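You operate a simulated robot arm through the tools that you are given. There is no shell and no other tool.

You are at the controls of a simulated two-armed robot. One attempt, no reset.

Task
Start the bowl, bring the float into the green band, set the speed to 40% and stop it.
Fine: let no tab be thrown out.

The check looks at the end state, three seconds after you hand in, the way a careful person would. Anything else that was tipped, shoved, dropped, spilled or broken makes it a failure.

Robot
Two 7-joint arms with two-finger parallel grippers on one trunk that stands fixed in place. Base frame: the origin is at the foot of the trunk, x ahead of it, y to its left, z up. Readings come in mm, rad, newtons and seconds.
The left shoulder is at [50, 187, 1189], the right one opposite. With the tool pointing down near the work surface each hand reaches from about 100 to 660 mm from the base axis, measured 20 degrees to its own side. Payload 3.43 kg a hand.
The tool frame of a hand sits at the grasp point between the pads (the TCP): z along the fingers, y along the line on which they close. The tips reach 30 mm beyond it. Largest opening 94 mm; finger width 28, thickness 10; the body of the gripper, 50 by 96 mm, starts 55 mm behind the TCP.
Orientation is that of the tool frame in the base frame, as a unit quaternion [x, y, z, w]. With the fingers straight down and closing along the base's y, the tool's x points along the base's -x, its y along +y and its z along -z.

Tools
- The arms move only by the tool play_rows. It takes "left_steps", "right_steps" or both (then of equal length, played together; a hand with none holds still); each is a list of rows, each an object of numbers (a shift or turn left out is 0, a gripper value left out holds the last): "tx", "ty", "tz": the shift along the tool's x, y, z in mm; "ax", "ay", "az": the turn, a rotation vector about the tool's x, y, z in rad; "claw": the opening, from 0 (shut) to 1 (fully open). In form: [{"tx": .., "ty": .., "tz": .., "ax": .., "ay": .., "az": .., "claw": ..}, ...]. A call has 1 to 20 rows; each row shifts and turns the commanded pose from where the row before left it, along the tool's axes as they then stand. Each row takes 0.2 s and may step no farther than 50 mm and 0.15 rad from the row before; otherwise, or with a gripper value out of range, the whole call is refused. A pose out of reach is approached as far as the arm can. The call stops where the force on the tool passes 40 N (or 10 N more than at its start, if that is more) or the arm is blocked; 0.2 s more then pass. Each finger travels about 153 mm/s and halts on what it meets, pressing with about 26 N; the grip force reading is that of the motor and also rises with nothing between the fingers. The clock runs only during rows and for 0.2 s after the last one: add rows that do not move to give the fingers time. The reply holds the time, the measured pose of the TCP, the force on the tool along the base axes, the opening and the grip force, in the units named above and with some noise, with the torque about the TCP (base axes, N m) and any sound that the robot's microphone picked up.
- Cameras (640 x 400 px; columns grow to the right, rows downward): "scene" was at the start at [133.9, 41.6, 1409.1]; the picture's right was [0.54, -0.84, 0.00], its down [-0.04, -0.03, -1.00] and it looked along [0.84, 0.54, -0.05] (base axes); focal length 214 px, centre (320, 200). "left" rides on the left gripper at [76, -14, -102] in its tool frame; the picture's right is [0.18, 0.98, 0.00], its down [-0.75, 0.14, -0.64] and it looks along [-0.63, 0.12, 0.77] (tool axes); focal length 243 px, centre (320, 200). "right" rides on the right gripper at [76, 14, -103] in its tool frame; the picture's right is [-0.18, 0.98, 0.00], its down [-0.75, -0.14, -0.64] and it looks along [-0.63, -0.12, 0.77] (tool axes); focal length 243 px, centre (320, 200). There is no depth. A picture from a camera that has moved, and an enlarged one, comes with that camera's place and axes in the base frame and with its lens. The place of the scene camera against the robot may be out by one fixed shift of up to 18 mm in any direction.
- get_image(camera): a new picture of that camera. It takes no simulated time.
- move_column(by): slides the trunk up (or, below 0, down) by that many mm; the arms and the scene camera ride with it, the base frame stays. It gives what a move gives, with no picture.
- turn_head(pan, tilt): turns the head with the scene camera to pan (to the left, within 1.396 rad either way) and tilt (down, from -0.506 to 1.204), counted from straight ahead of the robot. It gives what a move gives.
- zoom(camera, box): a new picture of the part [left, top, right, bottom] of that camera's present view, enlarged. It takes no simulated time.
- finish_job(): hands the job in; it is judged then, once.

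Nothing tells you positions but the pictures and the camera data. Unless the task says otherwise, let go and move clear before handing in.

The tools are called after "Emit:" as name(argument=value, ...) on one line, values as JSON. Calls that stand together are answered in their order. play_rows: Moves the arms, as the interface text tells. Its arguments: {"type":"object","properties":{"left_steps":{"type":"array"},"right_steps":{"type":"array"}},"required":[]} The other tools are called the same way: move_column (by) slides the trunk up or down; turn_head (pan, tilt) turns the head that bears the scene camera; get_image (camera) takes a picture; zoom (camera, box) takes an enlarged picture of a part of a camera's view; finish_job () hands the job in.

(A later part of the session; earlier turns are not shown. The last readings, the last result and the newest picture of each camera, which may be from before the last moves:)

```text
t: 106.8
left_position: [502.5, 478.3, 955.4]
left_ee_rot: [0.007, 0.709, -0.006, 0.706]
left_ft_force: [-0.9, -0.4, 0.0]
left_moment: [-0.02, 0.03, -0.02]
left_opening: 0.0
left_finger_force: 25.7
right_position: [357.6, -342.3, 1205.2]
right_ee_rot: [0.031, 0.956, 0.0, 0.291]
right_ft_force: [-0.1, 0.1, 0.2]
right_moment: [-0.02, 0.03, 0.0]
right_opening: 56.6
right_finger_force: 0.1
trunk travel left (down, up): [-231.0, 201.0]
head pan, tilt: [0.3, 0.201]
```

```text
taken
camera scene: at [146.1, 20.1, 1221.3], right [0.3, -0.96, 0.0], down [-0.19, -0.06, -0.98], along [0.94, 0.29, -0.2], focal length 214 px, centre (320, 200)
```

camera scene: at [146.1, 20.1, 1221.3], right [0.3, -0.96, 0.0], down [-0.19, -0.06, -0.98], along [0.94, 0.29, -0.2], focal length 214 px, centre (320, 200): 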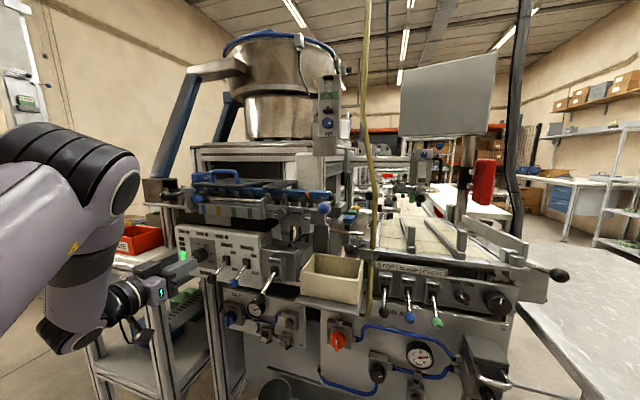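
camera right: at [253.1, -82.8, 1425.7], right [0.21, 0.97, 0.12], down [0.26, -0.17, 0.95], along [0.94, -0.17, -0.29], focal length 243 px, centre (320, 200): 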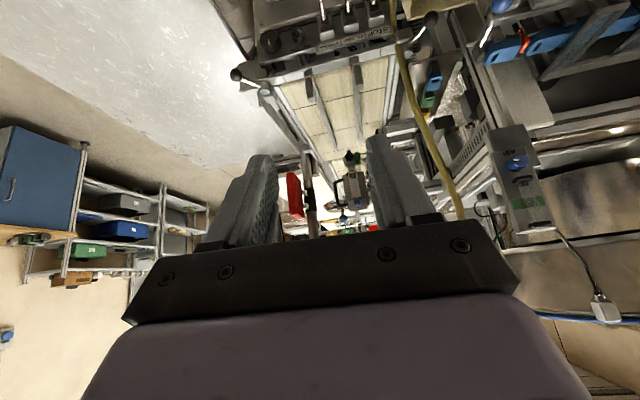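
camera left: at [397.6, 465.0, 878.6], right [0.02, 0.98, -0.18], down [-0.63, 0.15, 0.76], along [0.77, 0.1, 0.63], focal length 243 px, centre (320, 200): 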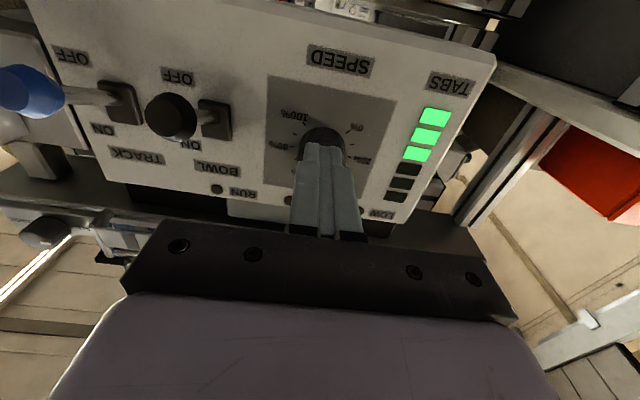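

Dial pose is reachable and well aligned. Back to under the BOWL lever and then forward beneath its knob.

Emit:
play_rows(left_steps=[{"tz": -30}, {"tz": -30}, {"tz": -30}, {"ty": -25, "tx": 20}, {"ty": -25, "tx": 20}, {"ty": -25, "tx": 20}, {"tz": 30}, {"tz": 30}, {"tz": 26}, {}])

Emit:
get_image(camera="left")

Emit:
zoom(camera="scene", box=[170, 210, 310, 310])

```text
t: 109.0
left_position: [495.6, 404.6, 895.4]
left_ee_rot: [0.006, 0.709, -0.006, 0.706]
left_ft_force: [0.2, 0.3, -0.3]
left_moment: [0.03, 0.0, 0.0]
left_opening: 0.3
left_finger_force: 26.2
right_position: [357.2, -343.7, 1205.5]
right_ee_rot: [0.031, 0.956, 0.0, 0.291]
right_ft_force: [0.2, 0.1, 0.8]
right_moment: [-0.01, 0.0, 0.0]
right_opening: 56.7
right_finger_force: 0.1
trunk travel left (down, up): [-231.0, 201.0]
head pan, tilt: [0.3, 0.201]
```

```text
taken
camera left: at [391.2, 391.3, 819.9], right [0.02, 0.98, -0.18], down [-0.63, 0.15, 0.76], along [0.77, 0.1, 0.63], focal length 243 px, centre (320, 200)
```

left: 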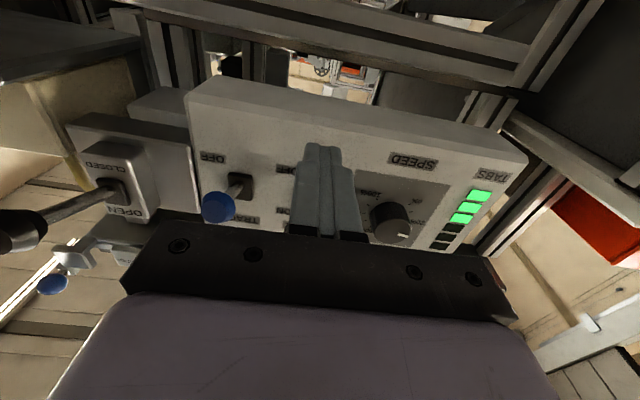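

```text
4.00 times, centred on (240, 260) of scene
camera zoom: at [146.1, 20.1, 1221.3], right [0.3, -0.96, 0.0], down [-0.19, -0.06, -0.98], along [0.94, 0.29, -0.2], focal length 858 px, centre (640, -40)
```

zoom: 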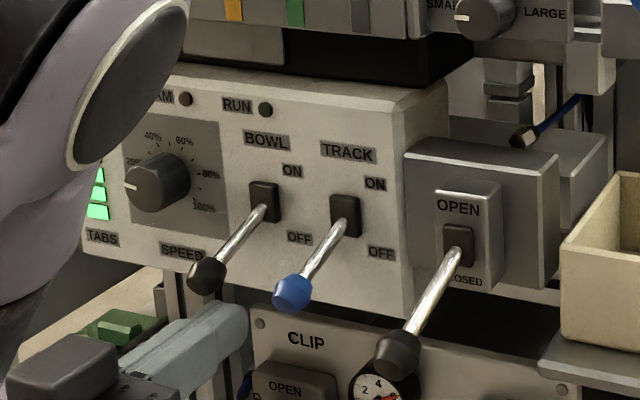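

The closed fingers sit just below the BOWL knob. Raising slowly to lift the lever ON.

Emit:
play_rows(left_steps=[{"tx": -8}, {"tx": -8}, {"tx": -8}, {"tx": -8}, {"tx": -8}, {"tx": -8}, {"tx": -8}])

Emit:
zoom(camera="scene", box=[170, 210, 310, 310])

Emit:
zoom(camera="scene", box=[290, 60, 370, 160])

```text
t: 110.7
left_position: [496.7, 403.9, 950.5]
left_ee_rot: [0.007, 0.709, -0.006, 0.705]
left_ft_force: [-0.2, 0.2, 0.0]
left_moment: [-0.01, 0.02, -0.02]
left_opening: 0.2
left_finger_force: 26.3
right_position: [357.6, -342.6, 1203.9]
right_ee_rot: [0.031, 0.956, 0.001, 0.292]
right_ft_force: [-0.2, -0.5, 0.0]
right_moment: [0.01, 0.01, -0.02]
right_opening: 56.4
right_finger_force: 0.1
trunk travel left (down, up): [-231.0, 201.0]
head pan, tilt: [0.3, 0.201]
```

```text
4.00 times, centred on (240, 260) of scene
camera zoom: at [146.0, 20.1, 1221.3], right [0.3, -0.96, 0.0], down [-0.19, -0.06, -0.98], along [0.94, 0.29, -0.2], focal length 858 px, centre (640, -40)
```

zoom: 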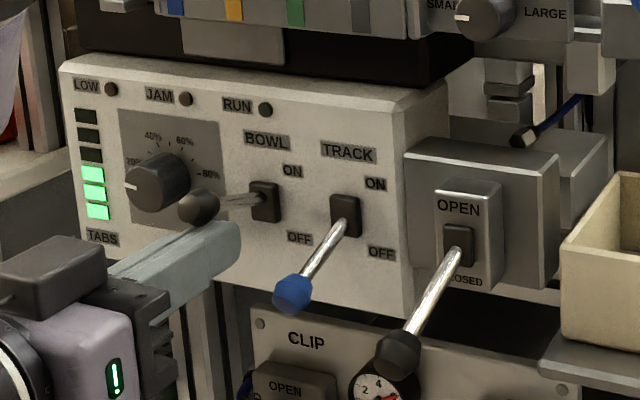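

```text
4.00 times, centred on (330, 110) of scene
camera zoom: at [146.0, 20.1, 1221.3], right [0.3, -0.96, 0.0], down [-0.19, -0.06, -0.98], along [0.94, 0.29, -0.2], focal length 858 px, centre (280, 560)
```

zoom: 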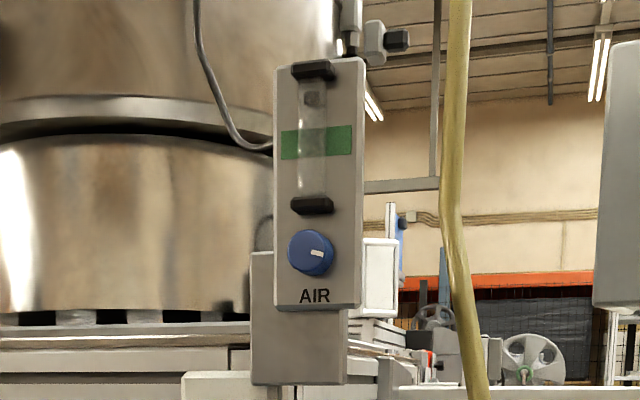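

The float jumped above the green band as the lever passed centre, so the air is set too high. Pictures cost no time; checking the overall state before reacting.

Emit:
get_image(camera="scene")

Emit:
zoom(camera="scene", box=[180, 20, 360, 130])

Emit:
zoom(camera="scene", box=[180, 225, 250, 270])

Emit:
get_image(camera="left")

```text
taken
camera scene: at [146.0, 20.1, 1221.3], right [0.3, -0.96, 0.0], down [-0.19, -0.06, -0.98], along [0.94, 0.29, -0.2], focal length 214 px, centre (320, 200)
```

scene: 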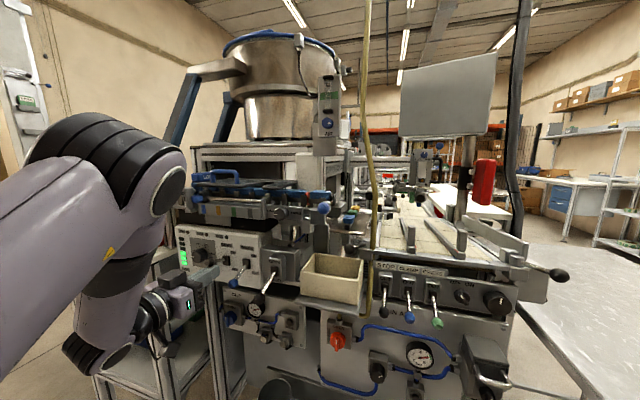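

```text
3.56 times, centred on (270, 75) of scene
camera zoom: at [146.0, 20.1, 1221.3], right [0.3, -0.96, 0.0], down [-0.19, -0.06, -0.98], along [0.94, 0.29, -0.2], focal length 763 px, centre (498, 644)
```

zoom: 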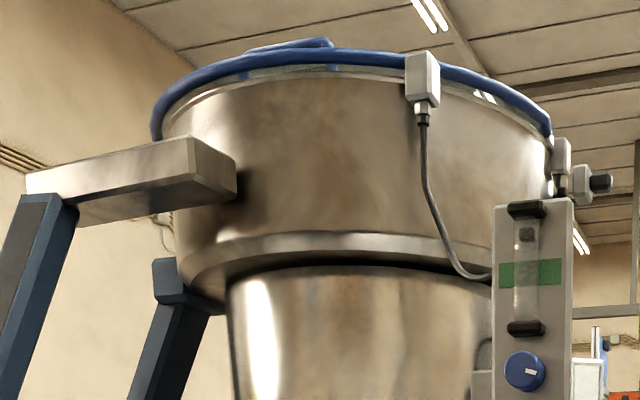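

```text
8.89 times, centred on (215, 248) of scene
camera zoom: at [146.0, 20.1, 1221.3], right [0.3, -0.96, 0.0], down [-0.19, -0.06, -0.98], along [0.94, 0.29, -0.2], focal length 1906 px, centre (1253, -222)
```

zoom: 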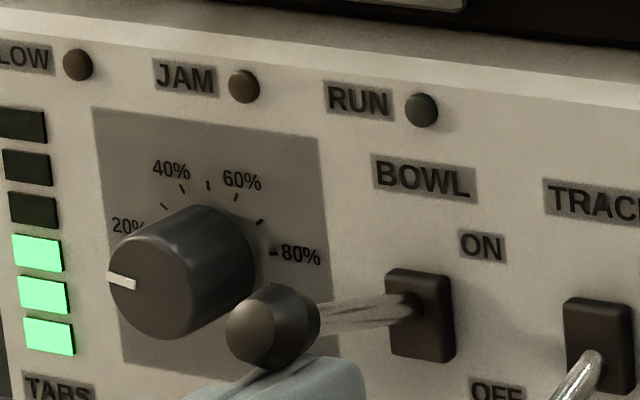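

```text
taken
camera left: at [391.6, 390.8, 874.2], right [0.02, 0.98, -0.18], down [-0.63, 0.15, 0.76], along [0.77, 0.1, 0.63], focal length 243 px, centre (320, 200)
```

left: 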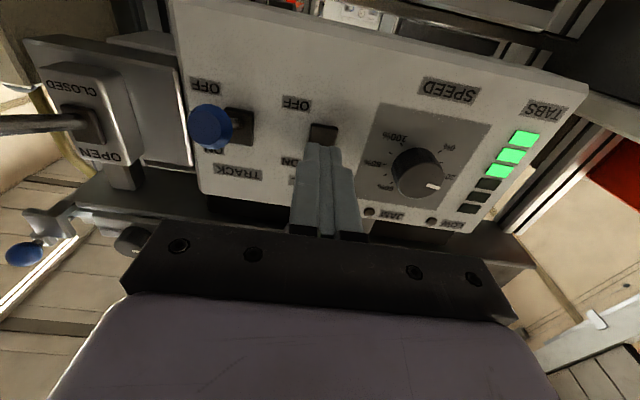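

RUN lamp is still dark and no sound was reported, so the bowl itself seems not yet switched. I'll lower the fingers again at once and see whether the lever returns to OFF and the float falls.

Emit:
play_rows(left_steps=[{"tx": 28}, {"tx": 28}])

Emit:
zoom(camera="scene", box=[180, 220, 280, 290])

Emit:
zoom(camera="scene", box=[290, 60, 370, 160])

```text
t: 111.2
left_position: [496.8, 404.2, 894.2]
left_ee_rot: [0.007, 0.709, -0.006, 0.705]
left_ft_force: [0.2, -0.3, 0.2]
left_moment: [-0.02, 0.02, 0.04]
left_opening: 0.3
left_finger_force: 26.0
right_position: [357.0, -343.8, 1205.8]
right_ee_rot: [0.032, 0.956, 0.0, 0.29]
right_ft_force: [0.1, -0.2, 0.1]
right_moment: [-0.02, -0.04, 0.01]
right_opening: 56.2
right_finger_force: 0.0
trunk travel left (down, up): [-231.0, 201.0]
head pan, tilt: [0.3, 0.201]
```

```text
5.71 times, centred on (230, 255) of scene
camera zoom: at [146.2, 20.3, 1221.3], right [0.3, -0.96, 0.0], down [-0.19, -0.06, -0.98], along [0.94, 0.29, -0.2], focal length 1226 px, centre (834, -114)
```

zoom: 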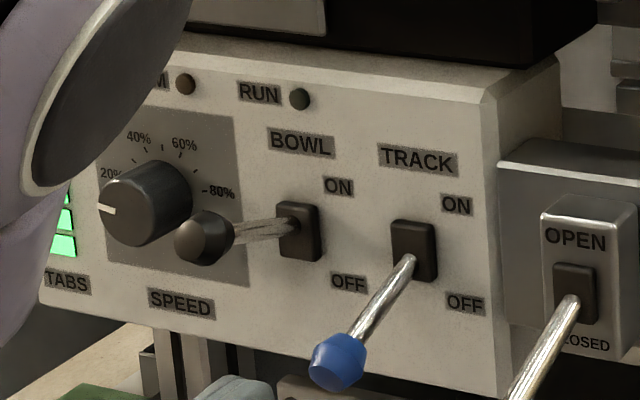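

```text
4.00 times, centred on (330, 110) of scene
camera zoom: at [146.2, 20.3, 1221.3], right [0.3, -0.96, 0.0], down [-0.19, -0.06, -0.98], along [0.94, 0.29, -0.2], focal length 858 px, centre (280, 560)
```

zoom: 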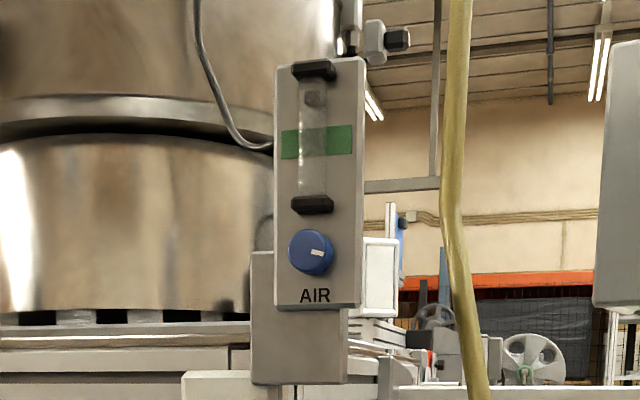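

The lever now stands at ON (knob ~z 975) and stays there; air is well above the band. I'll go over the top at once and push it back to OFF, then set the air lower before restarting.

Emit:
play_rows(left_steps=[{"tz": -48}, {"tz": -4, "tx": -15}, {"tx": -48}, {"tx": -49}, {"tz": 48}, {"tz": 4, "tx": 15}, {"tx": 20}, {"tx": 15}])

Emit:
zoom(camera="scene", box=[180, 220, 280, 290])

Emit:
zoom(camera="scene", box=[290, 60, 370, 160])

```text
t: 113.0
left_position: [495.1, 401.6, 956.9]
left_ee_rot: [0.007, 0.708, -0.006, 0.706]
left_ft_force: [-1.3, -0.4, 3.3]
left_moment: [-0.01, -0.05, 0.0]
left_opening: 0.0
left_finger_force: 25.8
right_position: [358.0, -343.8, 1205.2]
right_ee_rot: [0.032, 0.956, 0.0, 0.292]
right_ft_force: [0.2, -0.1, 0.0]
right_moment: [-0.01, -0.01, 0.02]
right_opening: 56.6
right_finger_force: 0.1
trunk travel left (down, up): [-231.0, 201.0]
head pan, tilt: [0.3, 0.201]
```

```text
5.71 times, centred on (230, 255) of scene
camera zoom: at [145.6, 19.9, 1221.5], right [0.3, -0.96, 0.0], down [-0.19, -0.06, -0.98], along [0.94, 0.29, -0.2], focal length 1226 px, centre (834, -114)
```

zoom: 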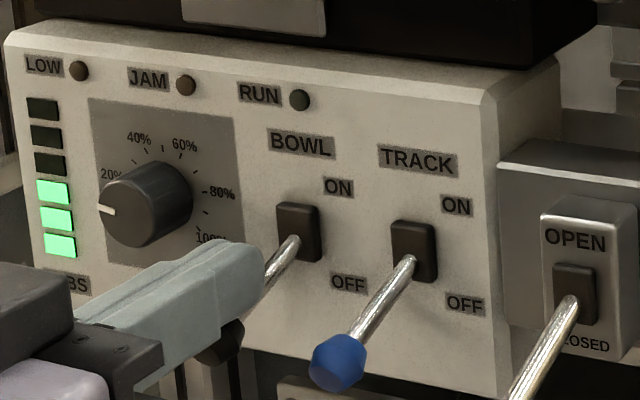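

```text
4.00 times, centred on (330, 110) of scene
camera zoom: at [145.6, 19.9, 1221.5], right [0.3, -0.96, 0.0], down [-0.19, -0.06, -0.98], along [0.94, 0.29, -0.2], focal length 858 px, centre (280, 560)
```

zoom: 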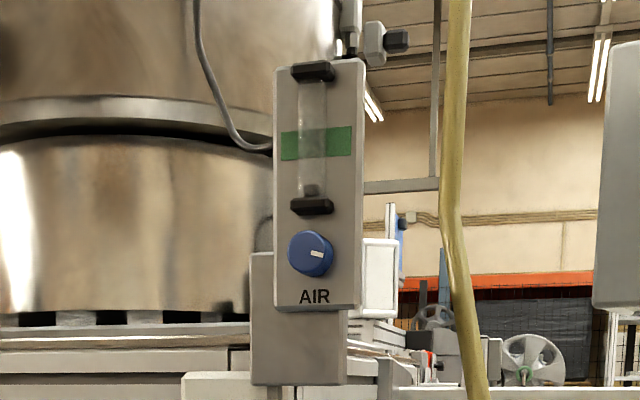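

Lever is back OFF, float dropped, TABS bar unchanged. Now the left hand goes to the AIR knob by the proven route to turn it down with the bowl stopped.

Emit:
play_rows(left_steps=[{"tz": -45}, {"tz": -40}, {"tx": -35, "ty": 6}, {"tx": -35, "ty": 6}, {"tx": -35, "ty": 6}, {"tx": -35, "ty": -10, "tz": 6, "claw": 0.6}, {"tx": -35, "ty": -10, "tz": 6}, {"tx": -35, "ty": -10, "tz": 6}, {"tx": -35, "ty": -10, "tz": 6}, {"tx": -35, "ty": -10, "tz": 6}, {"tx": -35, "ty": -10, "tz": 6}, {"tx": -15, "ty": -10}, {}])

Emit:
get_image(camera="scene")

```text
t: 115.8
left_position: [468.3, 385.6, 1280.3]
left_ee_rot: [0.002, 0.711, -0.011, 0.703]
left_ft_force: [0.1, 0.4, -0.5]
left_moment: [0.02, -0.01, -0.01]
left_opening: 56.3
left_finger_force: 0.0
left hand out of reach, approached as far as the arm can: row 10, 11, 12
right_position: [357.4, -342.5, 1205.2]
right_ee_rot: [0.031, 0.956, 0.0, 0.29]
right_ft_force: [0.1, -0.2, -0.5]
right_moment: [0.02, -0.01, -0.03]
right_opening: 56.4
right_finger_force: 0.0
trunk travel left (down, up): [-231.0, 201.0]
head pan, tilt: [0.3, 0.201]
```

```text
taken
camera scene: at [122.6, 57.4, 1229.8], right [0.7, -0.71, 0.0], down [-0.08, -0.08, -0.99], along [0.71, 0.7, -0.11], focal length 214 px, centre (320, 200)
```

scene: 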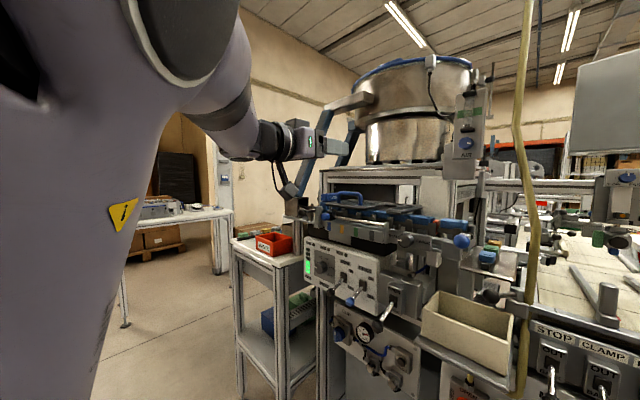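

The arm took the elbow-up branch and is leaning on the head again. I'll swing the hand out left to release it, then come forward as before.

Emit:
play_rows(left_steps=[{"ty": 28, "tz": -25, "tx": 15}, {"ty": 28, "tz": -25, "tx": 15}, {"ty": 28, "tz": -25, "tx": 15}, {"ty": 28, "tz": -25, "tx": 15}, {}])

Emit:
get_image(camera="scene")

```text
t: 117.0
left_position: [366.8, 495.5, 1227.5]
left_ee_rot: [0.008, 0.709, -0.005, 0.705]
left_ft_force: [0.4, 0.4, 0.3]
left_moment: [0.03, 0.01, 0.0]
left_opening: 56.4
left_finger_force: 0.1
right_position: [357.5, -343.1, 1204.3]
right_ee_rot: [0.031, 0.956, 0.0, 0.291]
right_ft_force: [-0.1, 0.2, 0.6]
right_moment: [0.08, -0.03, -0.01]
right_opening: 56.4
right_finger_force: 0.0
trunk travel left (down, up): [-231.0, 201.0]
head pan, tilt: [0.3, 0.201]
```

```text
taken
camera scene: at [146.0, 20.1, 1221.3], right [0.3, -0.96, 0.0], down [-0.19, -0.06, -0.98], along [0.94, 0.29, -0.2], focal length 214 px, centre (320, 200)
```

scene: 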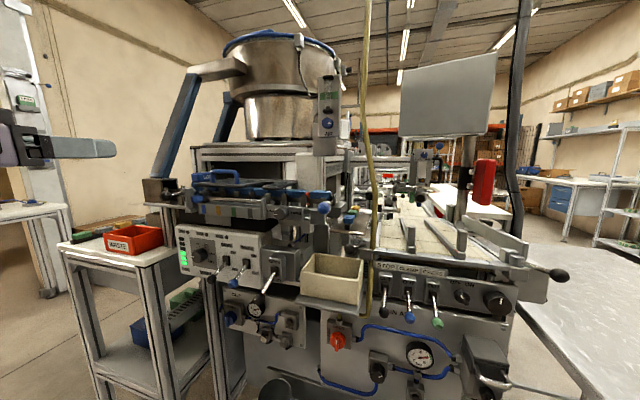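

Emit:
play_rows(left_steps=[{"ay": 0.13}, {"ay": 0.13}, {"ay": 0.13}, {"ay": 0.13}, {"ay": 0.13}, {"ay": 0.13}, {"ay": 0.13}, {}])

Emit:
get_image(camera="scene")

```text
t: 118.8
left_position: [369.2, 494.4, 1225.2]
left_ee_rot: [0.009, 0.947, -0.003, 0.32]
left_ft_force: [0.9, 0.0, -0.4]
left_moment: [-0.01, 0.0, -0.03]
left_opening: 56.4
left_finger_force: 0.0
right_position: [356.3, -343.3, 1205.6]
right_ee_rot: [0.031, 0.956, 0.0, 0.292]
right_ft_force: [0.6, 0.8, 0.3]
right_moment: [0.04, 0.0, -0.02]
right_opening: 56.4
right_finger_force: 0.0
trunk travel left (down, up): [-231.0, 201.0]
head pan, tilt: [0.3, 0.201]
```

```text
taken
camera scene: at [146.0, 20.1, 1221.3], right [0.3, -0.96, 0.0], down [-0.19, -0.06, -0.98], along [0.94, 0.29, -0.2], focal length 214 px, centre (320, 200)
```

scene: 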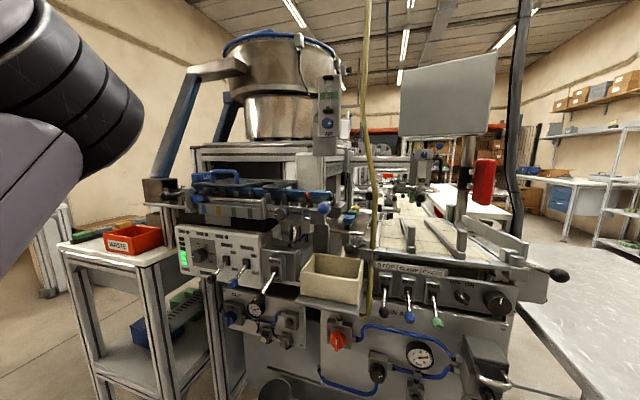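

Elbow-forward posture again, as in the successful sequence. Repeating that sequence: up to (417, 416, 1338), pitch to horizontal, then forward-inward.

Emit:
play_rows(left_steps=[{"tx": -26.7, "tz": -15, "ty": -19.5}, {"tx": -26.7, "tz": -15, "ty": -19.5}, {"tx": -26.7, "tz": -15, "ty": -19.5}, {"tx": -26.7, "tz": -15, "ty": -19.5}, {}])

Emit:
get_image(camera="scene")

```text
t: 120.0
left_position: [412.1, 415.8, 1338.0]
left_ee_rot: [0.008, 0.947, -0.002, 0.322]
left_ft_force: [-1.1, 0.2, -0.3]
left_moment: [0.01, 0.02, 0.0]
left_opening: 56.4
left_finger_force: 0.2
right_position: [356.9, -343.5, 1204.4]
right_ee_rot: [0.03, 0.956, 0.001, 0.291]
right_ft_force: [-0.3, -0.9, -0.4]
right_moment: [0.0, -0.05, -0.01]
right_opening: 56.2
right_finger_force: 0.0
trunk travel left (down, up): [-231.0, 201.0]
head pan, tilt: [0.3, 0.201]
```

```text
taken
camera scene: at [146.0, 20.1, 1221.3], right [0.3, -0.96, 0.0], down [-0.19, -0.06, -0.98], along [0.94, 0.29, -0.2], focal length 214 px, centre (320, 200)
```

scene: 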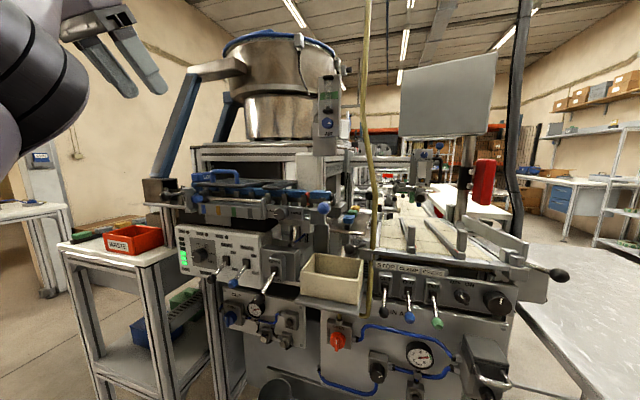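

Same picture as the successful run. Continuing with the pitch and the forward-inward move.

Emit:
play_rows(left_steps=[{"ay": -0.12}, {"ay": -0.12}, {"ay": -0.12}, {"ay": -0.12}, {"ay": -0.12}, {"ay": -0.12}, {"ay": -0.12}, {}])

Emit:
play_rows(left_steps=[{"tz": 24, "ty": -20, "tx": 4, "az": 0.02}, {"tz": 24, "ty": -20, "tx": 4}, {"tz": 24, "ty": -20, "tx": 4}, {"tz": 24, "ty": -20, "tx": 4}, {"tz": 24, "ty": -20, "tx": 4}, {"tz": 24, "ty": -20, "tx": 4}, {}])

Emit:
get_image(camera="scene")

```text
t: 121.8
left_position: [410.9, 435.4, 1333.6]
left_ee_rot: [-0.013, 0.732, -0.01, 0.681]
left_ft_force: [0.5, 0.8, 0.0]
left_moment: [0.0, -0.01, 0.0]
left_opening: 56.5
left_finger_force: 0.1
right_position: [356.4, -342.6, 1205.6]
right_ee_rot: [0.031, 0.956, 0.001, 0.292]
right_ft_force: [0.3, 0.8, -0.1]
right_moment: [0.0, 0.01, 0.01]
right_opening: 56.4
right_finger_force: 0.1
trunk travel left (down, up): [-231.0, 201.0]
head pan, tilt: [0.3, 0.201]
```

```text
t: 123.5
left_position: [552.8, 302.9, 1300.9]
left_ee_rot: [0.007, 0.733, 0.005, 0.681]
left_ft_force: [1.3, 0.3, -0.8]
left_moment: [0.01, 0.01, 0.0]
left_opening: 56.3
left_finger_force: 0.2
right_position: [357.0, -343.5, 1205.5]
right_ee_rot: [0.03, 0.956, 0.001, 0.292]
right_ft_force: [0.0, 0.6, 0.8]
right_moment: [0.01, -0.02, -0.01]
right_opening: 56.2
right_finger_force: 0.0
trunk travel left (down, up): [-231.0, 201.0]
head pan, tilt: [0.3, 0.201]
```

```text
taken
camera scene: at [146.1, 20.2, 1221.3], right [0.3, -0.96, 0.0], down [-0.19, -0.06, -0.98], along [0.94, 0.29, -0.2], focal length 214 px, centre (320, 200)
```

scene: 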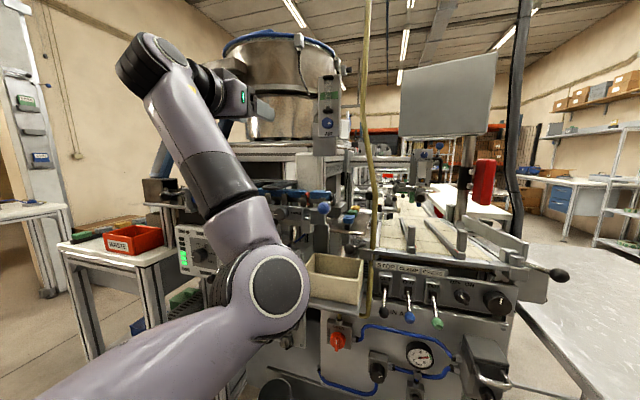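

Reproducible. Now sliding to the AIR knob; I'll pre-roll the tool ~40° clockwise so one grip can turn the knob ~80° counter-clockwise, with the pads 5 mm low to clear the tube bracket.

Emit:
play_rows(left_steps=[{"ay": -0.073, "az": -0.017}, {"ty": -26, "tx": 2}, {"ty": -26, "tx": 2}, {"ty": -26, "tx": 2}, {"ty": -26, "tx": 2}, {"ty": -26, "tx": 2}, {"tz": 20}, {"tz": 20}, {"az": 0.14}, {"az": 0.14}, {"az": 0.14}, {"az": 0.14}, {"az": 0.14}, {}])

Emit:
get_image(camera="left")

Emit:
zoom(camera="scene", box=[250, 40, 370, 160])

```text
t: 126.5
left_position: [594.1, 174.8, 1288.1]
left_ee_rot: [0.244, 0.665, 0.245, 0.662]
left_ft_force: [-0.2, -0.3, 0.1]
left_moment: [0.0, 0.04, -0.05]
left_opening: 56.5
left_finger_force: 0.0
right_position: [356.9, -342.7, 1204.9]
right_ee_rot: [0.031, 0.956, 0.001, 0.292]
right_ft_force: [0.3, -0.1, -0.1]
right_moment: [0.01, 0.01, -0.01]
right_opening: 56.5
right_finger_force: 0.1
trunk travel left (down, up): [-231.0, 201.0]
head pan, tilt: [0.3, 0.201]
```

```text
taken
camera left: at [490.4, 211.7, 1220.8], right [0.0, 0.87, 0.5], down [-0.64, -0.38, 0.67], along [0.77, -0.32, 0.55], focal length 243 px, centre (320, 200)
```

left: 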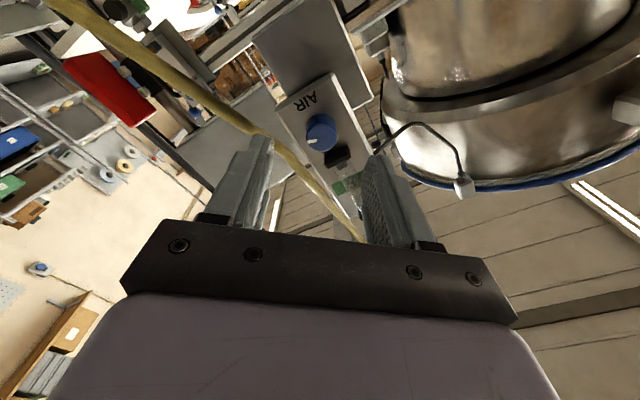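

```text
3.33 times, centred on (310, 100) of scene
camera zoom: at [146.0, 20.2, 1221.3], right [0.3, -0.96, 0.0], down [-0.19, -0.06, -0.98], along [0.94, 0.29, -0.2], focal length 715 px, centre (353, 533)
```

zoom: 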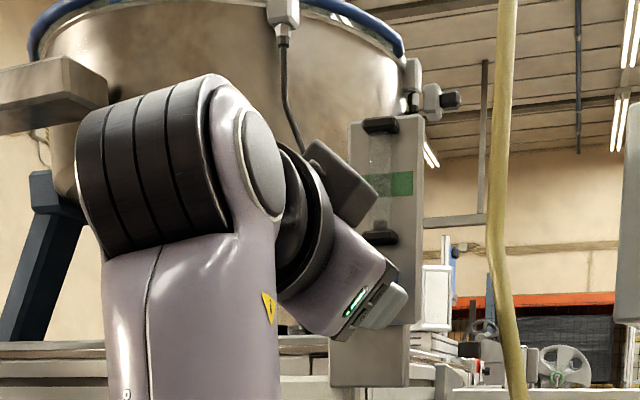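

Emit:
zoom(camera="left", box=[270, 70, 390, 200])

```text
3.08 times, centred on (330, 135) of left
camera zoom: at [490.4, 211.7, 1220.8], right [0.0, 0.87, 0.5], down [-0.64, -0.38, 0.67], along [0.77, -0.32, 0.55], focal length 746 px, centre (289, 400)
```

zoom: 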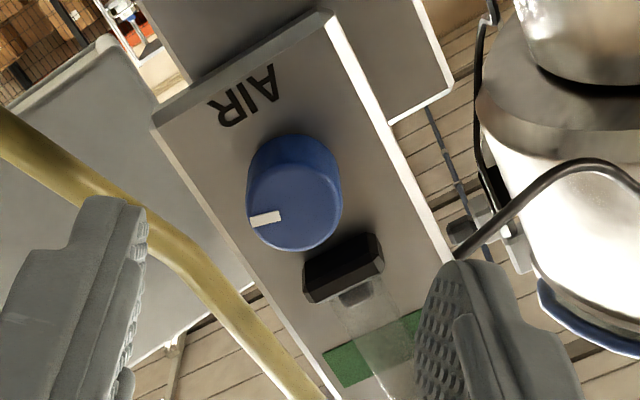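

Relative to the hand the knob axis sits 5 mm off exactly as planned. I'll reduce the pre-roll slightly to clear the bracket, move in and close on the knob.

Emit:
play_rows(left_steps=[{"az": -0.12, "ty": 0.4}, {"tz": 20}, {"tz": 16}, {"tz": 10}, {"tz": 5}, {}])

Emit:
zoom(camera="left", box=[240, 70, 420, 250])

Emit:
zoom(camera="scene", box=[280, 60, 370, 150])

```text
t: 127.8
left_position: [645.8, 171.5, 1286.8]
left_ee_rot: [0.205, 0.679, 0.202, 0.675]
left_ft_force: [0.7, -0.5, -0.3]
left_moment: [-0.01, -0.03, 0.0]
left_opening: 56.4
left_finger_force: 0.0
right_position: [356.8, -343.5, 1206.5]
right_ee_rot: [0.031, 0.956, 0.001, 0.291]
right_ft_force: [-0.4, -0.5, 0.0]
right_moment: [0.0, -0.02, -0.02]
right_opening: 56.3
right_finger_force: 0.2
trunk travel left (down, up): [-231.0, 201.0]
head pan, tilt: [0.3, 0.201]
```

```text
2.22 times, centred on (330, 160) of left
camera zoom: at [541.7, 201.6, 1216.1], right [0.0, 0.92, 0.39], down [-0.64, -0.3, 0.71], along [0.77, -0.25, 0.59], focal length 539 px, centre (298, 289)
```

zoom: 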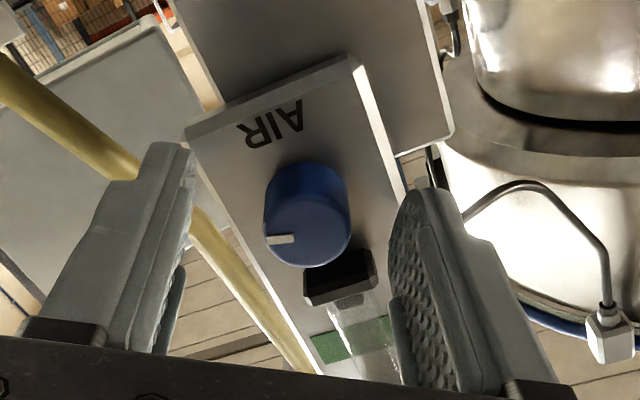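

```text
4.44 times, centred on (325, 105) of scene
camera zoom: at [146.0, 20.2, 1221.3], right [0.3, -0.96, 0.0], down [-0.19, -0.06, -0.98], along [0.94, 0.29, -0.2], focal length 953 px, centre (298, 622)
```

zoom: 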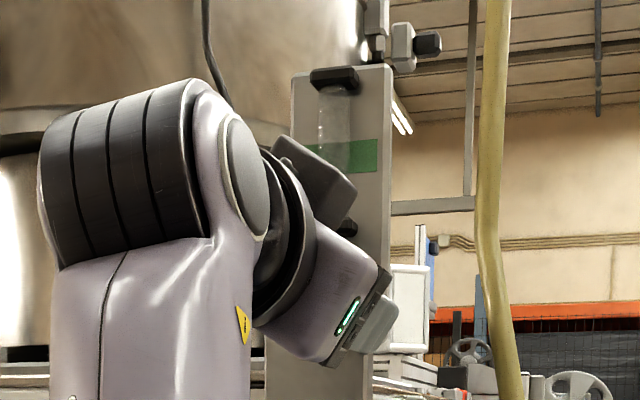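

Emit:
play_rows(left_steps=[{"ty": 2.4, "tx": 1.3}, {"claw": 0.2}, {"claw": 0.0}, {}, {}])

Emit:
zoom(camera="left", box=[240, 70, 420, 250])

```text
t: 129.1
left_position: [645.2, 175.4, 1287.1]
left_ee_rot: [0.204, 0.68, 0.201, 0.675]
left_ft_force: [-3.5, 4.3, -12.3]
left_moment: [0.0, -0.58, -0.05]
left_opening: 24.7
left_finger_force: 44.8
right_position: [358.6, -343.2, 1205.3]
right_ee_rot: [0.031, 0.956, 0.0, 0.291]
right_ft_force: [-0.1, 0.3, -0.2]
right_moment: [-0.01, 0.06, 0.02]
right_opening: 56.3
right_finger_force: 0.1
trunk travel left (down, up): [-231.0, 201.0]
head pan, tilt: [0.3, 0.201]
```

```text
2.22 times, centred on (330, 160) of left
camera zoom: at [541.4, 205.5, 1216.6], right [0.01, 0.92, 0.39], down [-0.64, -0.29, 0.71], along [0.77, -0.25, 0.59], focal length 539 px, centre (298, 289)
```

zoom: 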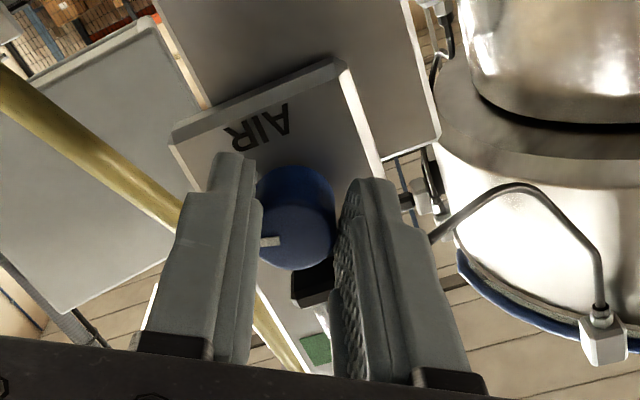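

The knob is gripped (24.7 mm). Turning counter-clockwise about its axis in small steps.

Emit:
play_rows(left_steps=[{"az": -0.1, "ty": -0.5, "tx": 1}, {"az": -0.12, "ty": -0.6}, {"az": -0.12, "ty": -0.6}, {"az": -0.12, "ty": -0.6}, {}])

Emit:
zoom(camera="left", box=[240, 70, 420, 250])

```text
t: 130.2
left_position: [645.2, 173.6, 1286.3]
left_ee_rot: [0.044, 0.709, 0.042, 0.702]
left_ft_force: [-10.4, -4.5, -17.9]
left_moment: [0.11, 1.32, -0.12]
left_opening: 24.5
left_finger_force: 44.4
right_position: [357.3, -343.1, 1205.4]
right_ee_rot: [0.032, 0.956, 0.0, 0.29]
right_ft_force: [0.1, 0.1, 0.0]
right_moment: [0.0, -0.01, 0.02]
right_opening: 56.1
right_finger_force: 0.1
trunk travel left (down, up): [-231.0, 201.0]
head pan, tilt: [0.3, 0.201]
```

```text
2.22 times, centred on (330, 160) of left
camera zoom: at [541.1, 167.6, 1210.1], right [0.0, 1.0, -0.06], down [-0.63, 0.05, 0.77], along [0.77, 0.04, 0.63], focal length 539 px, centre (298, 289)
```

zoom: 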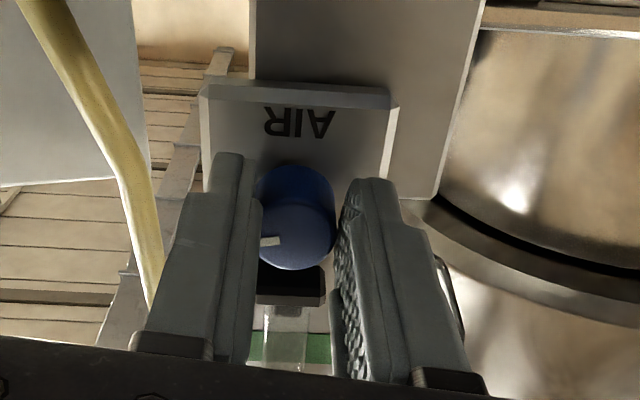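

The knob turns with the fingers (marker fixed relative to them). Easing the vertical load slightly and continuing.

Emit:
play_rows(left_steps=[{"tx": 2, "tz": -1}, {"az": -0.117, "ty": -0.5}, {"az": -0.117, "ty": -0.5}, {"az": -0.117, "ty": -0.5}, {}])

Emit:
zoom(camera="left", box=[240, 70, 420, 250])

```text
t: 131.1
left_position: [647.1, 171.9, 1285.7]
left_ee_rot: [-0.009, 0.706, -0.03, 0.708]
left_ft_force: [3.0, -24.2, 4.1]
left_moment: [0.17, 0.75, -0.56]
left_opening: 24.6
left_finger_force: 45.4
left hand out of reach, approached as far as the arm can: row 3, 4
right_position: [356.6, -345.9, 1204.5]
right_ee_rot: [0.03, 0.956, 0.003, 0.291]
right_ft_force: [0.7, -0.6, -0.3]
right_moment: [-0.01, 0.01, -0.01]
right_opening: 56.6
right_finger_force: 0.0
trunk travel left (down, up): [-231.0, 201.0]
head pan, tilt: [0.3, 0.201]
stopped in row 4 (left hand): the force on the tool passed its limit at 48 N (the readings are from after the stop); the commanded pose is now the measured one
```

```text
2.22 times, centred on (330, 160) of left
camera zoom: at [541.9, 156.3, 1209.2], right [0.03, 0.97, -0.24], down [-0.64, 0.2, 0.74], along [0.77, 0.13, 0.63], focal length 539 px, centre (298, 289)
```

zoom: 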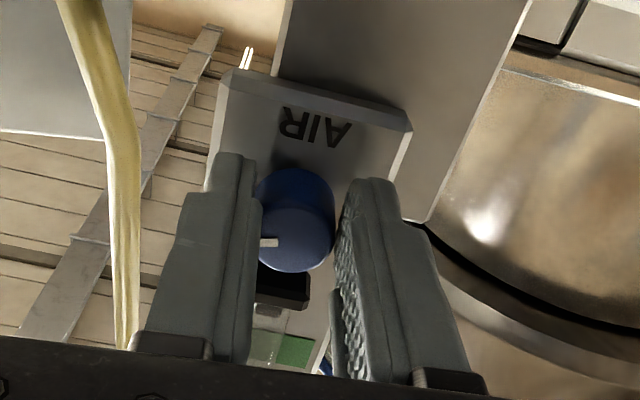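

The wrist roll ends near zero here, so I'll regrasp: open, back off, roll clockwise again and repeat.

Emit:
play_rows(left_steps=[{"claw": 0.6}, {}, {"tz": -15}, {"tz": -25}, {}])

Emit:
zoom(camera="left", box=[250, 90, 390, 230])

Emit:
zoom(camera="scene", box=[280, 60, 370, 150])

```text
t: 132.3
left_position: [604.0, 190.9, 1286.3]
left_ee_rot: [-0.022, 0.703, -0.024, 0.71]
left_ft_force: [-0.9, -0.5, -0.8]
left_moment: [0.03, 0.01, 0.04]
left_opening: 56.6
left_finger_force: 0.1
right_position: [356.8, -343.7, 1206.2]
right_ee_rot: [0.031, 0.956, 0.0, 0.292]
right_ft_force: [-0.9, 0.8, 1.3]
right_moment: [0.02, 0.0, -0.02]
right_opening: 56.5
right_finger_force: 0.0
trunk travel left (down, up): [-231.0, 201.0]
head pan, tilt: [0.3, 0.201]
```

```text
2.86 times, centred on (320, 160) of left
camera zoom: at [500.8, 171.9, 1209.5], right [0.01, 0.97, -0.25], down [-0.65, 0.19, 0.74], along [0.76, 0.16, 0.63], focal length 693 px, centre (320, 314)
```

zoom: 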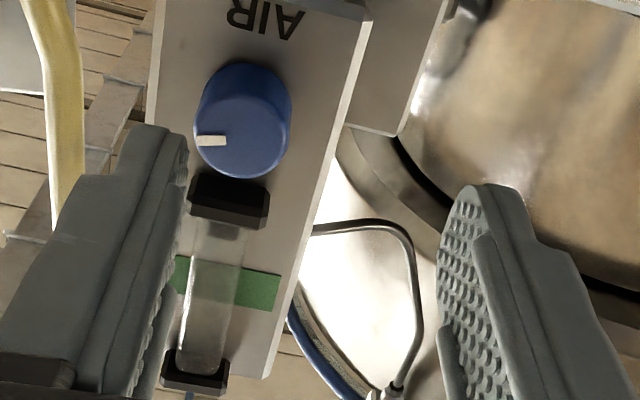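

```text
4.44 times, centred on (325, 105) of scene
camera zoom: at [145.9, 20.2, 1221.3], right [0.3, -0.96, 0.0], down [-0.19, -0.06, -0.98], along [0.94, 0.29, -0.2], focal length 953 px, centre (298, 622)
```

zoom: 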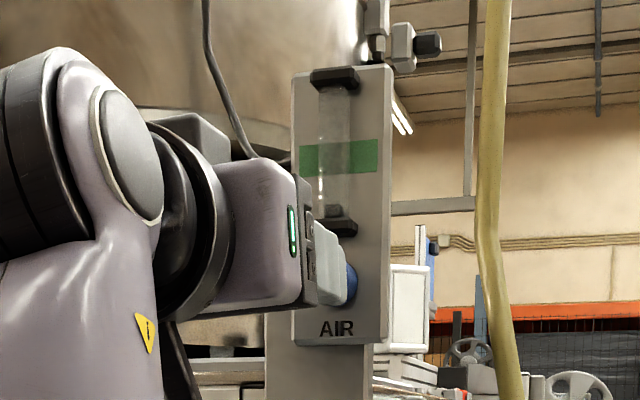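

Marker moved from 3 o'clock to ~28° above it. Rolling back clockwise for the next bite.

Emit:
play_rows(left_steps=[{"az": 0.129}, {"az": 0.129}, {"az": 0.129}, {"az": 0.129}, {"az": 0.129}, {"tx": -9, "ty": -13.7}, {}])

Emit:
zoom(camera="left", box=[240, 70, 420, 250])

```text
t: 133.9
left_position: [605.9, 174.2, 1287.4]
left_ee_rot: [0.202, 0.674, 0.204, 0.681]
left_ft_force: [0.7, -0.6, 1.0]
left_moment: [-0.01, -0.05, 0.03]
left_opening: 56.4
left_finger_force: 0.1
right_position: [357.2, -342.3, 1205.6]
right_ee_rot: [0.031, 0.956, 0.0, 0.292]
right_ft_force: [0.3, 0.7, 0.3]
right_moment: [0.03, 0.01, 0.0]
right_opening: 56.5
right_finger_force: 0.1
trunk travel left (down, up): [-231.0, 201.0]
head pan, tilt: [0.3, 0.201]
```

```text
2.22 times, centred on (330, 160) of left
camera zoom: at [502.6, 203.9, 1214.7], right [0.0, 0.92, 0.39], down [-0.65, -0.3, 0.7], along [0.76, -0.25, 0.6], focal length 539 px, centre (298, 289)
```

zoom: 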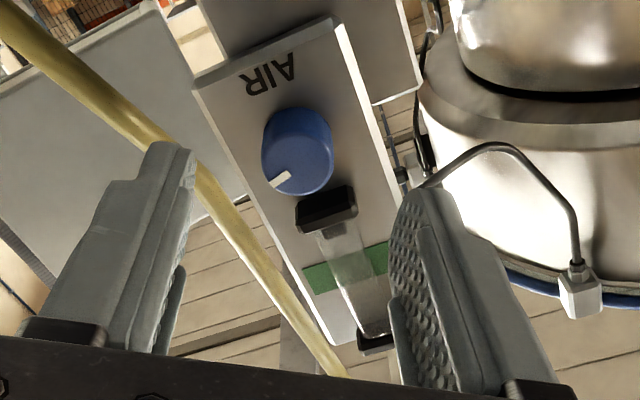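

Aligned. Moving in, gripping, and turning counter-clockwise again, staying within the roll limit.

Emit:
play_rows(left_steps=[{"tz": 20, "tx": 2.5}, {"tz": 14}, {"tz": 5}, {"claw": 0.2}, {"claw": 0.0}, {}, {}])

Emit:
play_rows(left_steps=[{"az": -0.1, "ty": -0.6}, {"az": -0.11, "ty": -0.65}, {"az": -0.11, "ty": -0.65}, {"az": -0.11, "ty": -0.65}, {"az": -0.11, "ty": -0.65}, {}])

Emit:
zoom(camera="left", box=[240, 70, 420, 250])

```text
t: 135.5
left_position: [645.2, 179.4, 1282.3]
left_ee_rot: [0.201, 0.676, 0.201, 0.68]
left_ft_force: [8.4, 21.0, 2.5]
left_moment: [-0.26, -0.43, 0.24]
left_opening: 24.7
left_finger_force: 44.6
right_position: [358.4, -340.7, 1205.5]
right_ee_rot: [0.031, 0.956, -0.002, 0.291]
right_ft_force: [0.7, -0.9, 0.1]
right_moment: [-0.01, -0.02, -0.02]
right_opening: 56.4
right_finger_force: 0.1
trunk travel left (down, up): [-231.0, 201.0]
head pan, tilt: [0.3, 0.201]
```

```text
t: 136.9
left_position: [646.5, 172.3, 1280.9]
left_ee_rot: [0.015, 0.705, 0.011, 0.709]
left_ft_force: [3.0, 8.6, 2.6]
left_moment: [-0.11, 1.12, 0.42]
left_opening: 24.3
left_finger_force: 44.8
right_position: [357.0, -342.1, 1205.5]
right_ee_rot: [0.031, 0.956, -0.001, 0.291]
right_ft_force: [-0.4, 0.3, 0.2]
right_moment: [0.0, -0.03, -0.01]
right_opening: 56.4
right_finger_force: 0.1
trunk travel left (down, up): [-231.0, 201.0]
head pan, tilt: [0.3, 0.201]
```

```text
2.22 times, centred on (330, 160) of left
camera zoom: at [543.4, 160.9, 1202.7], right [0.01, 0.99, -0.15], down [-0.65, 0.11, 0.76], along [0.76, 0.09, 0.64], focal length 539 px, centre (298, 289)
```

zoom: 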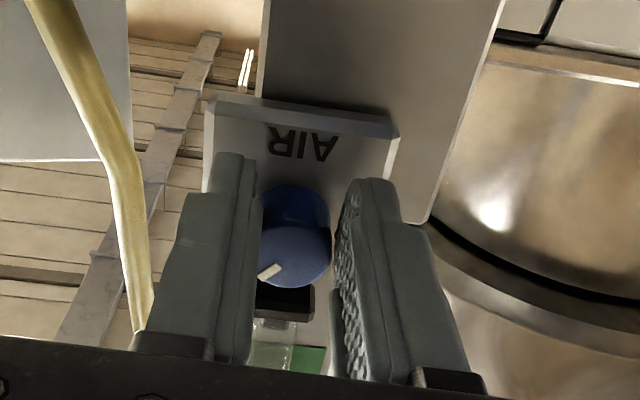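

Marker now ~55–57° up from 3 o'clock. Another regrasp.

Emit:
play_rows(left_steps=[{"claw": 0.6}, {}, {"tz": -20}, {"tz": -20}, {"az": 0.13}, {"az": 0.13}, {"az": 0.13}, {"az": 0.13}, {"az": 0.03}, {}])

Emit:
zoom(camera="left", box=[240, 70, 420, 250])

```text
t: 139.1
left_position: [605.8, 172.0, 1282.7]
left_ee_rot: [0.208, 0.674, 0.208, 0.678]
left_ft_force: [-0.3, 0.6, 0.2]
left_moment: [0.0, 0.03, -0.02]
left_opening: 56.3
left_finger_force: 0.0
right_position: [356.6, -343.9, 1206.8]
right_ee_rot: [0.031, 0.956, 0.0, 0.291]
right_ft_force: [0.4, 0.4, -0.1]
right_moment: [0.01, 0.01, 0.0]
right_opening: 56.0
right_finger_force: 0.1
trunk travel left (down, up): [-231.0, 201.0]
head pan, tilt: [0.3, 0.201]
```

```text
2.22 times, centred on (330, 160) of left
camera zoom: at [502.5, 202.7, 1209.2], right [0.0, 0.92, 0.4], down [-0.65, -0.31, 0.7], along [0.76, -0.26, 0.59], focal length 539 px, centre (298, 289)
```

zoom: 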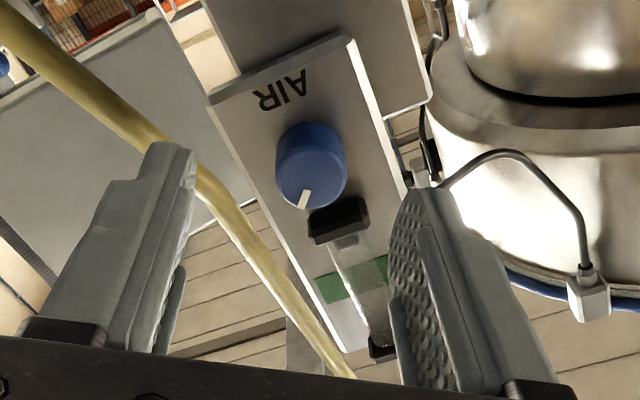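

Emit:
play_rows(left_steps=[{"tx": -3.5, "ty": 4.0}, {"tz": 20}, {"tz": 14}, {"tz": 5}, {"claw": 0.2}, {"claw": 0.0}, {}, {}])

Emit:
play_rows(left_steps=[{"az": -0.1, "ty": -0.6}, {"az": -0.11, "ty": -0.65}, {"az": -0.11, "ty": -0.65}, {"az": -0.11, "ty": -0.65}, {"az": -0.11, "ty": -0.65}, {}])

Emit:
zoom(camera="left", box=[240, 70, 420, 250])

```text
t: 140.9
left_position: [643.8, 177.4, 1287.2]
left_ee_rot: [0.204, 0.674, 0.204, 0.679]
left_ft_force: [10.7, 19.9, 9.9]
left_moment: [-0.23, -0.59, 0.27]
left_opening: 24.3
left_finger_force: 45.2
right_position: [356.6, -340.4, 1206.1]
right_ee_rot: [0.029, 0.956, -0.001, 0.292]
right_ft_force: [0.6, 0.5, -1.2]
right_moment: [0.03, 0.03, 0.01]
right_opening: 56.4
right_finger_force: 0.1
trunk travel left (down, up): [-231.0, 201.0]
head pan, tilt: [0.3, 0.201]
```

```text
t: 142.3
left_position: [646.3, 172.0, 1284.3]
left_ee_rot: [0.018, 0.705, 0.015, 0.709]
left_ft_force: [7.8, 16.1, 10.7]
left_moment: [-0.13, 1.05, 0.34]
left_opening: 24.4
left_finger_force: 45.2
right_position: [357.6, -341.6, 1206.5]
right_ee_rot: [0.03, 0.956, -0.001, 0.291]
right_ft_force: [-0.3, 0.7, 0.6]
right_moment: [-0.01, 0.02, -0.01]
right_opening: 56.5
right_finger_force: 0.1
trunk travel left (down, up): [-231.0, 201.0]
head pan, tilt: [0.3, 0.201]
```

```text
2.22 times, centred on (330, 160) of left
camera zoom: at [541.6, 161.4, 1206.7], right [0.0, 0.99, -0.14], down [-0.65, 0.11, 0.76], along [0.76, 0.09, 0.64], focal length 539 px, centre (298, 289)
```

zoom: 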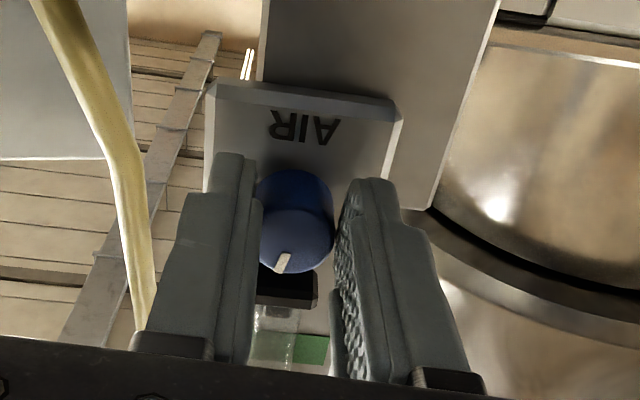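

Marker is now near 12 o'clock (~80–85°). By the float-height proportion one more ~27° bite should centre the float; regrasping once more.

Emit:
play_rows(left_steps=[{"claw": 0.6}, {}, {"tz": -20}, {"tz": -20}, {"az": 0.13}, {"az": 0.13}, {"az": 0.13}, {"az": 0.1}, {}])

Emit:
zoom(camera="left", box=[240, 70, 420, 250])

```text
t: 144.3
left_position: [604.0, 170.1, 1285.5]
left_ee_rot: [0.191, 0.678, 0.192, 0.683]
left_ft_force: [0.1, 0.6, 0.2]
left_moment: [0.05, -0.04, 0.02]
left_opening: 56.4
left_finger_force: 0.0
right_position: [357.8, -344.3, 1206.1]
right_ee_rot: [0.031, 0.956, 0.001, 0.291]
right_ft_force: [-0.2, 0.5, 0.1]
right_moment: [-0.01, -0.03, -0.01]
right_opening: 56.5
right_finger_force: 0.0
trunk travel left (down, up): [-231.0, 201.0]
head pan, tilt: [0.3, 0.201]
```

```text
2.22 times, centred on (330, 160) of left
camera zoom: at [501.5, 197.3, 1211.6], right [0.0, 0.94, 0.35], down [-0.65, -0.27, 0.71], along [0.76, -0.23, 0.61], focal length 539 px, centre (298, 289)
```

zoom: 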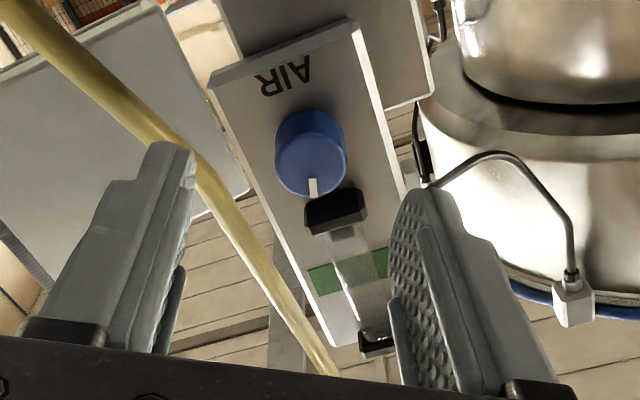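

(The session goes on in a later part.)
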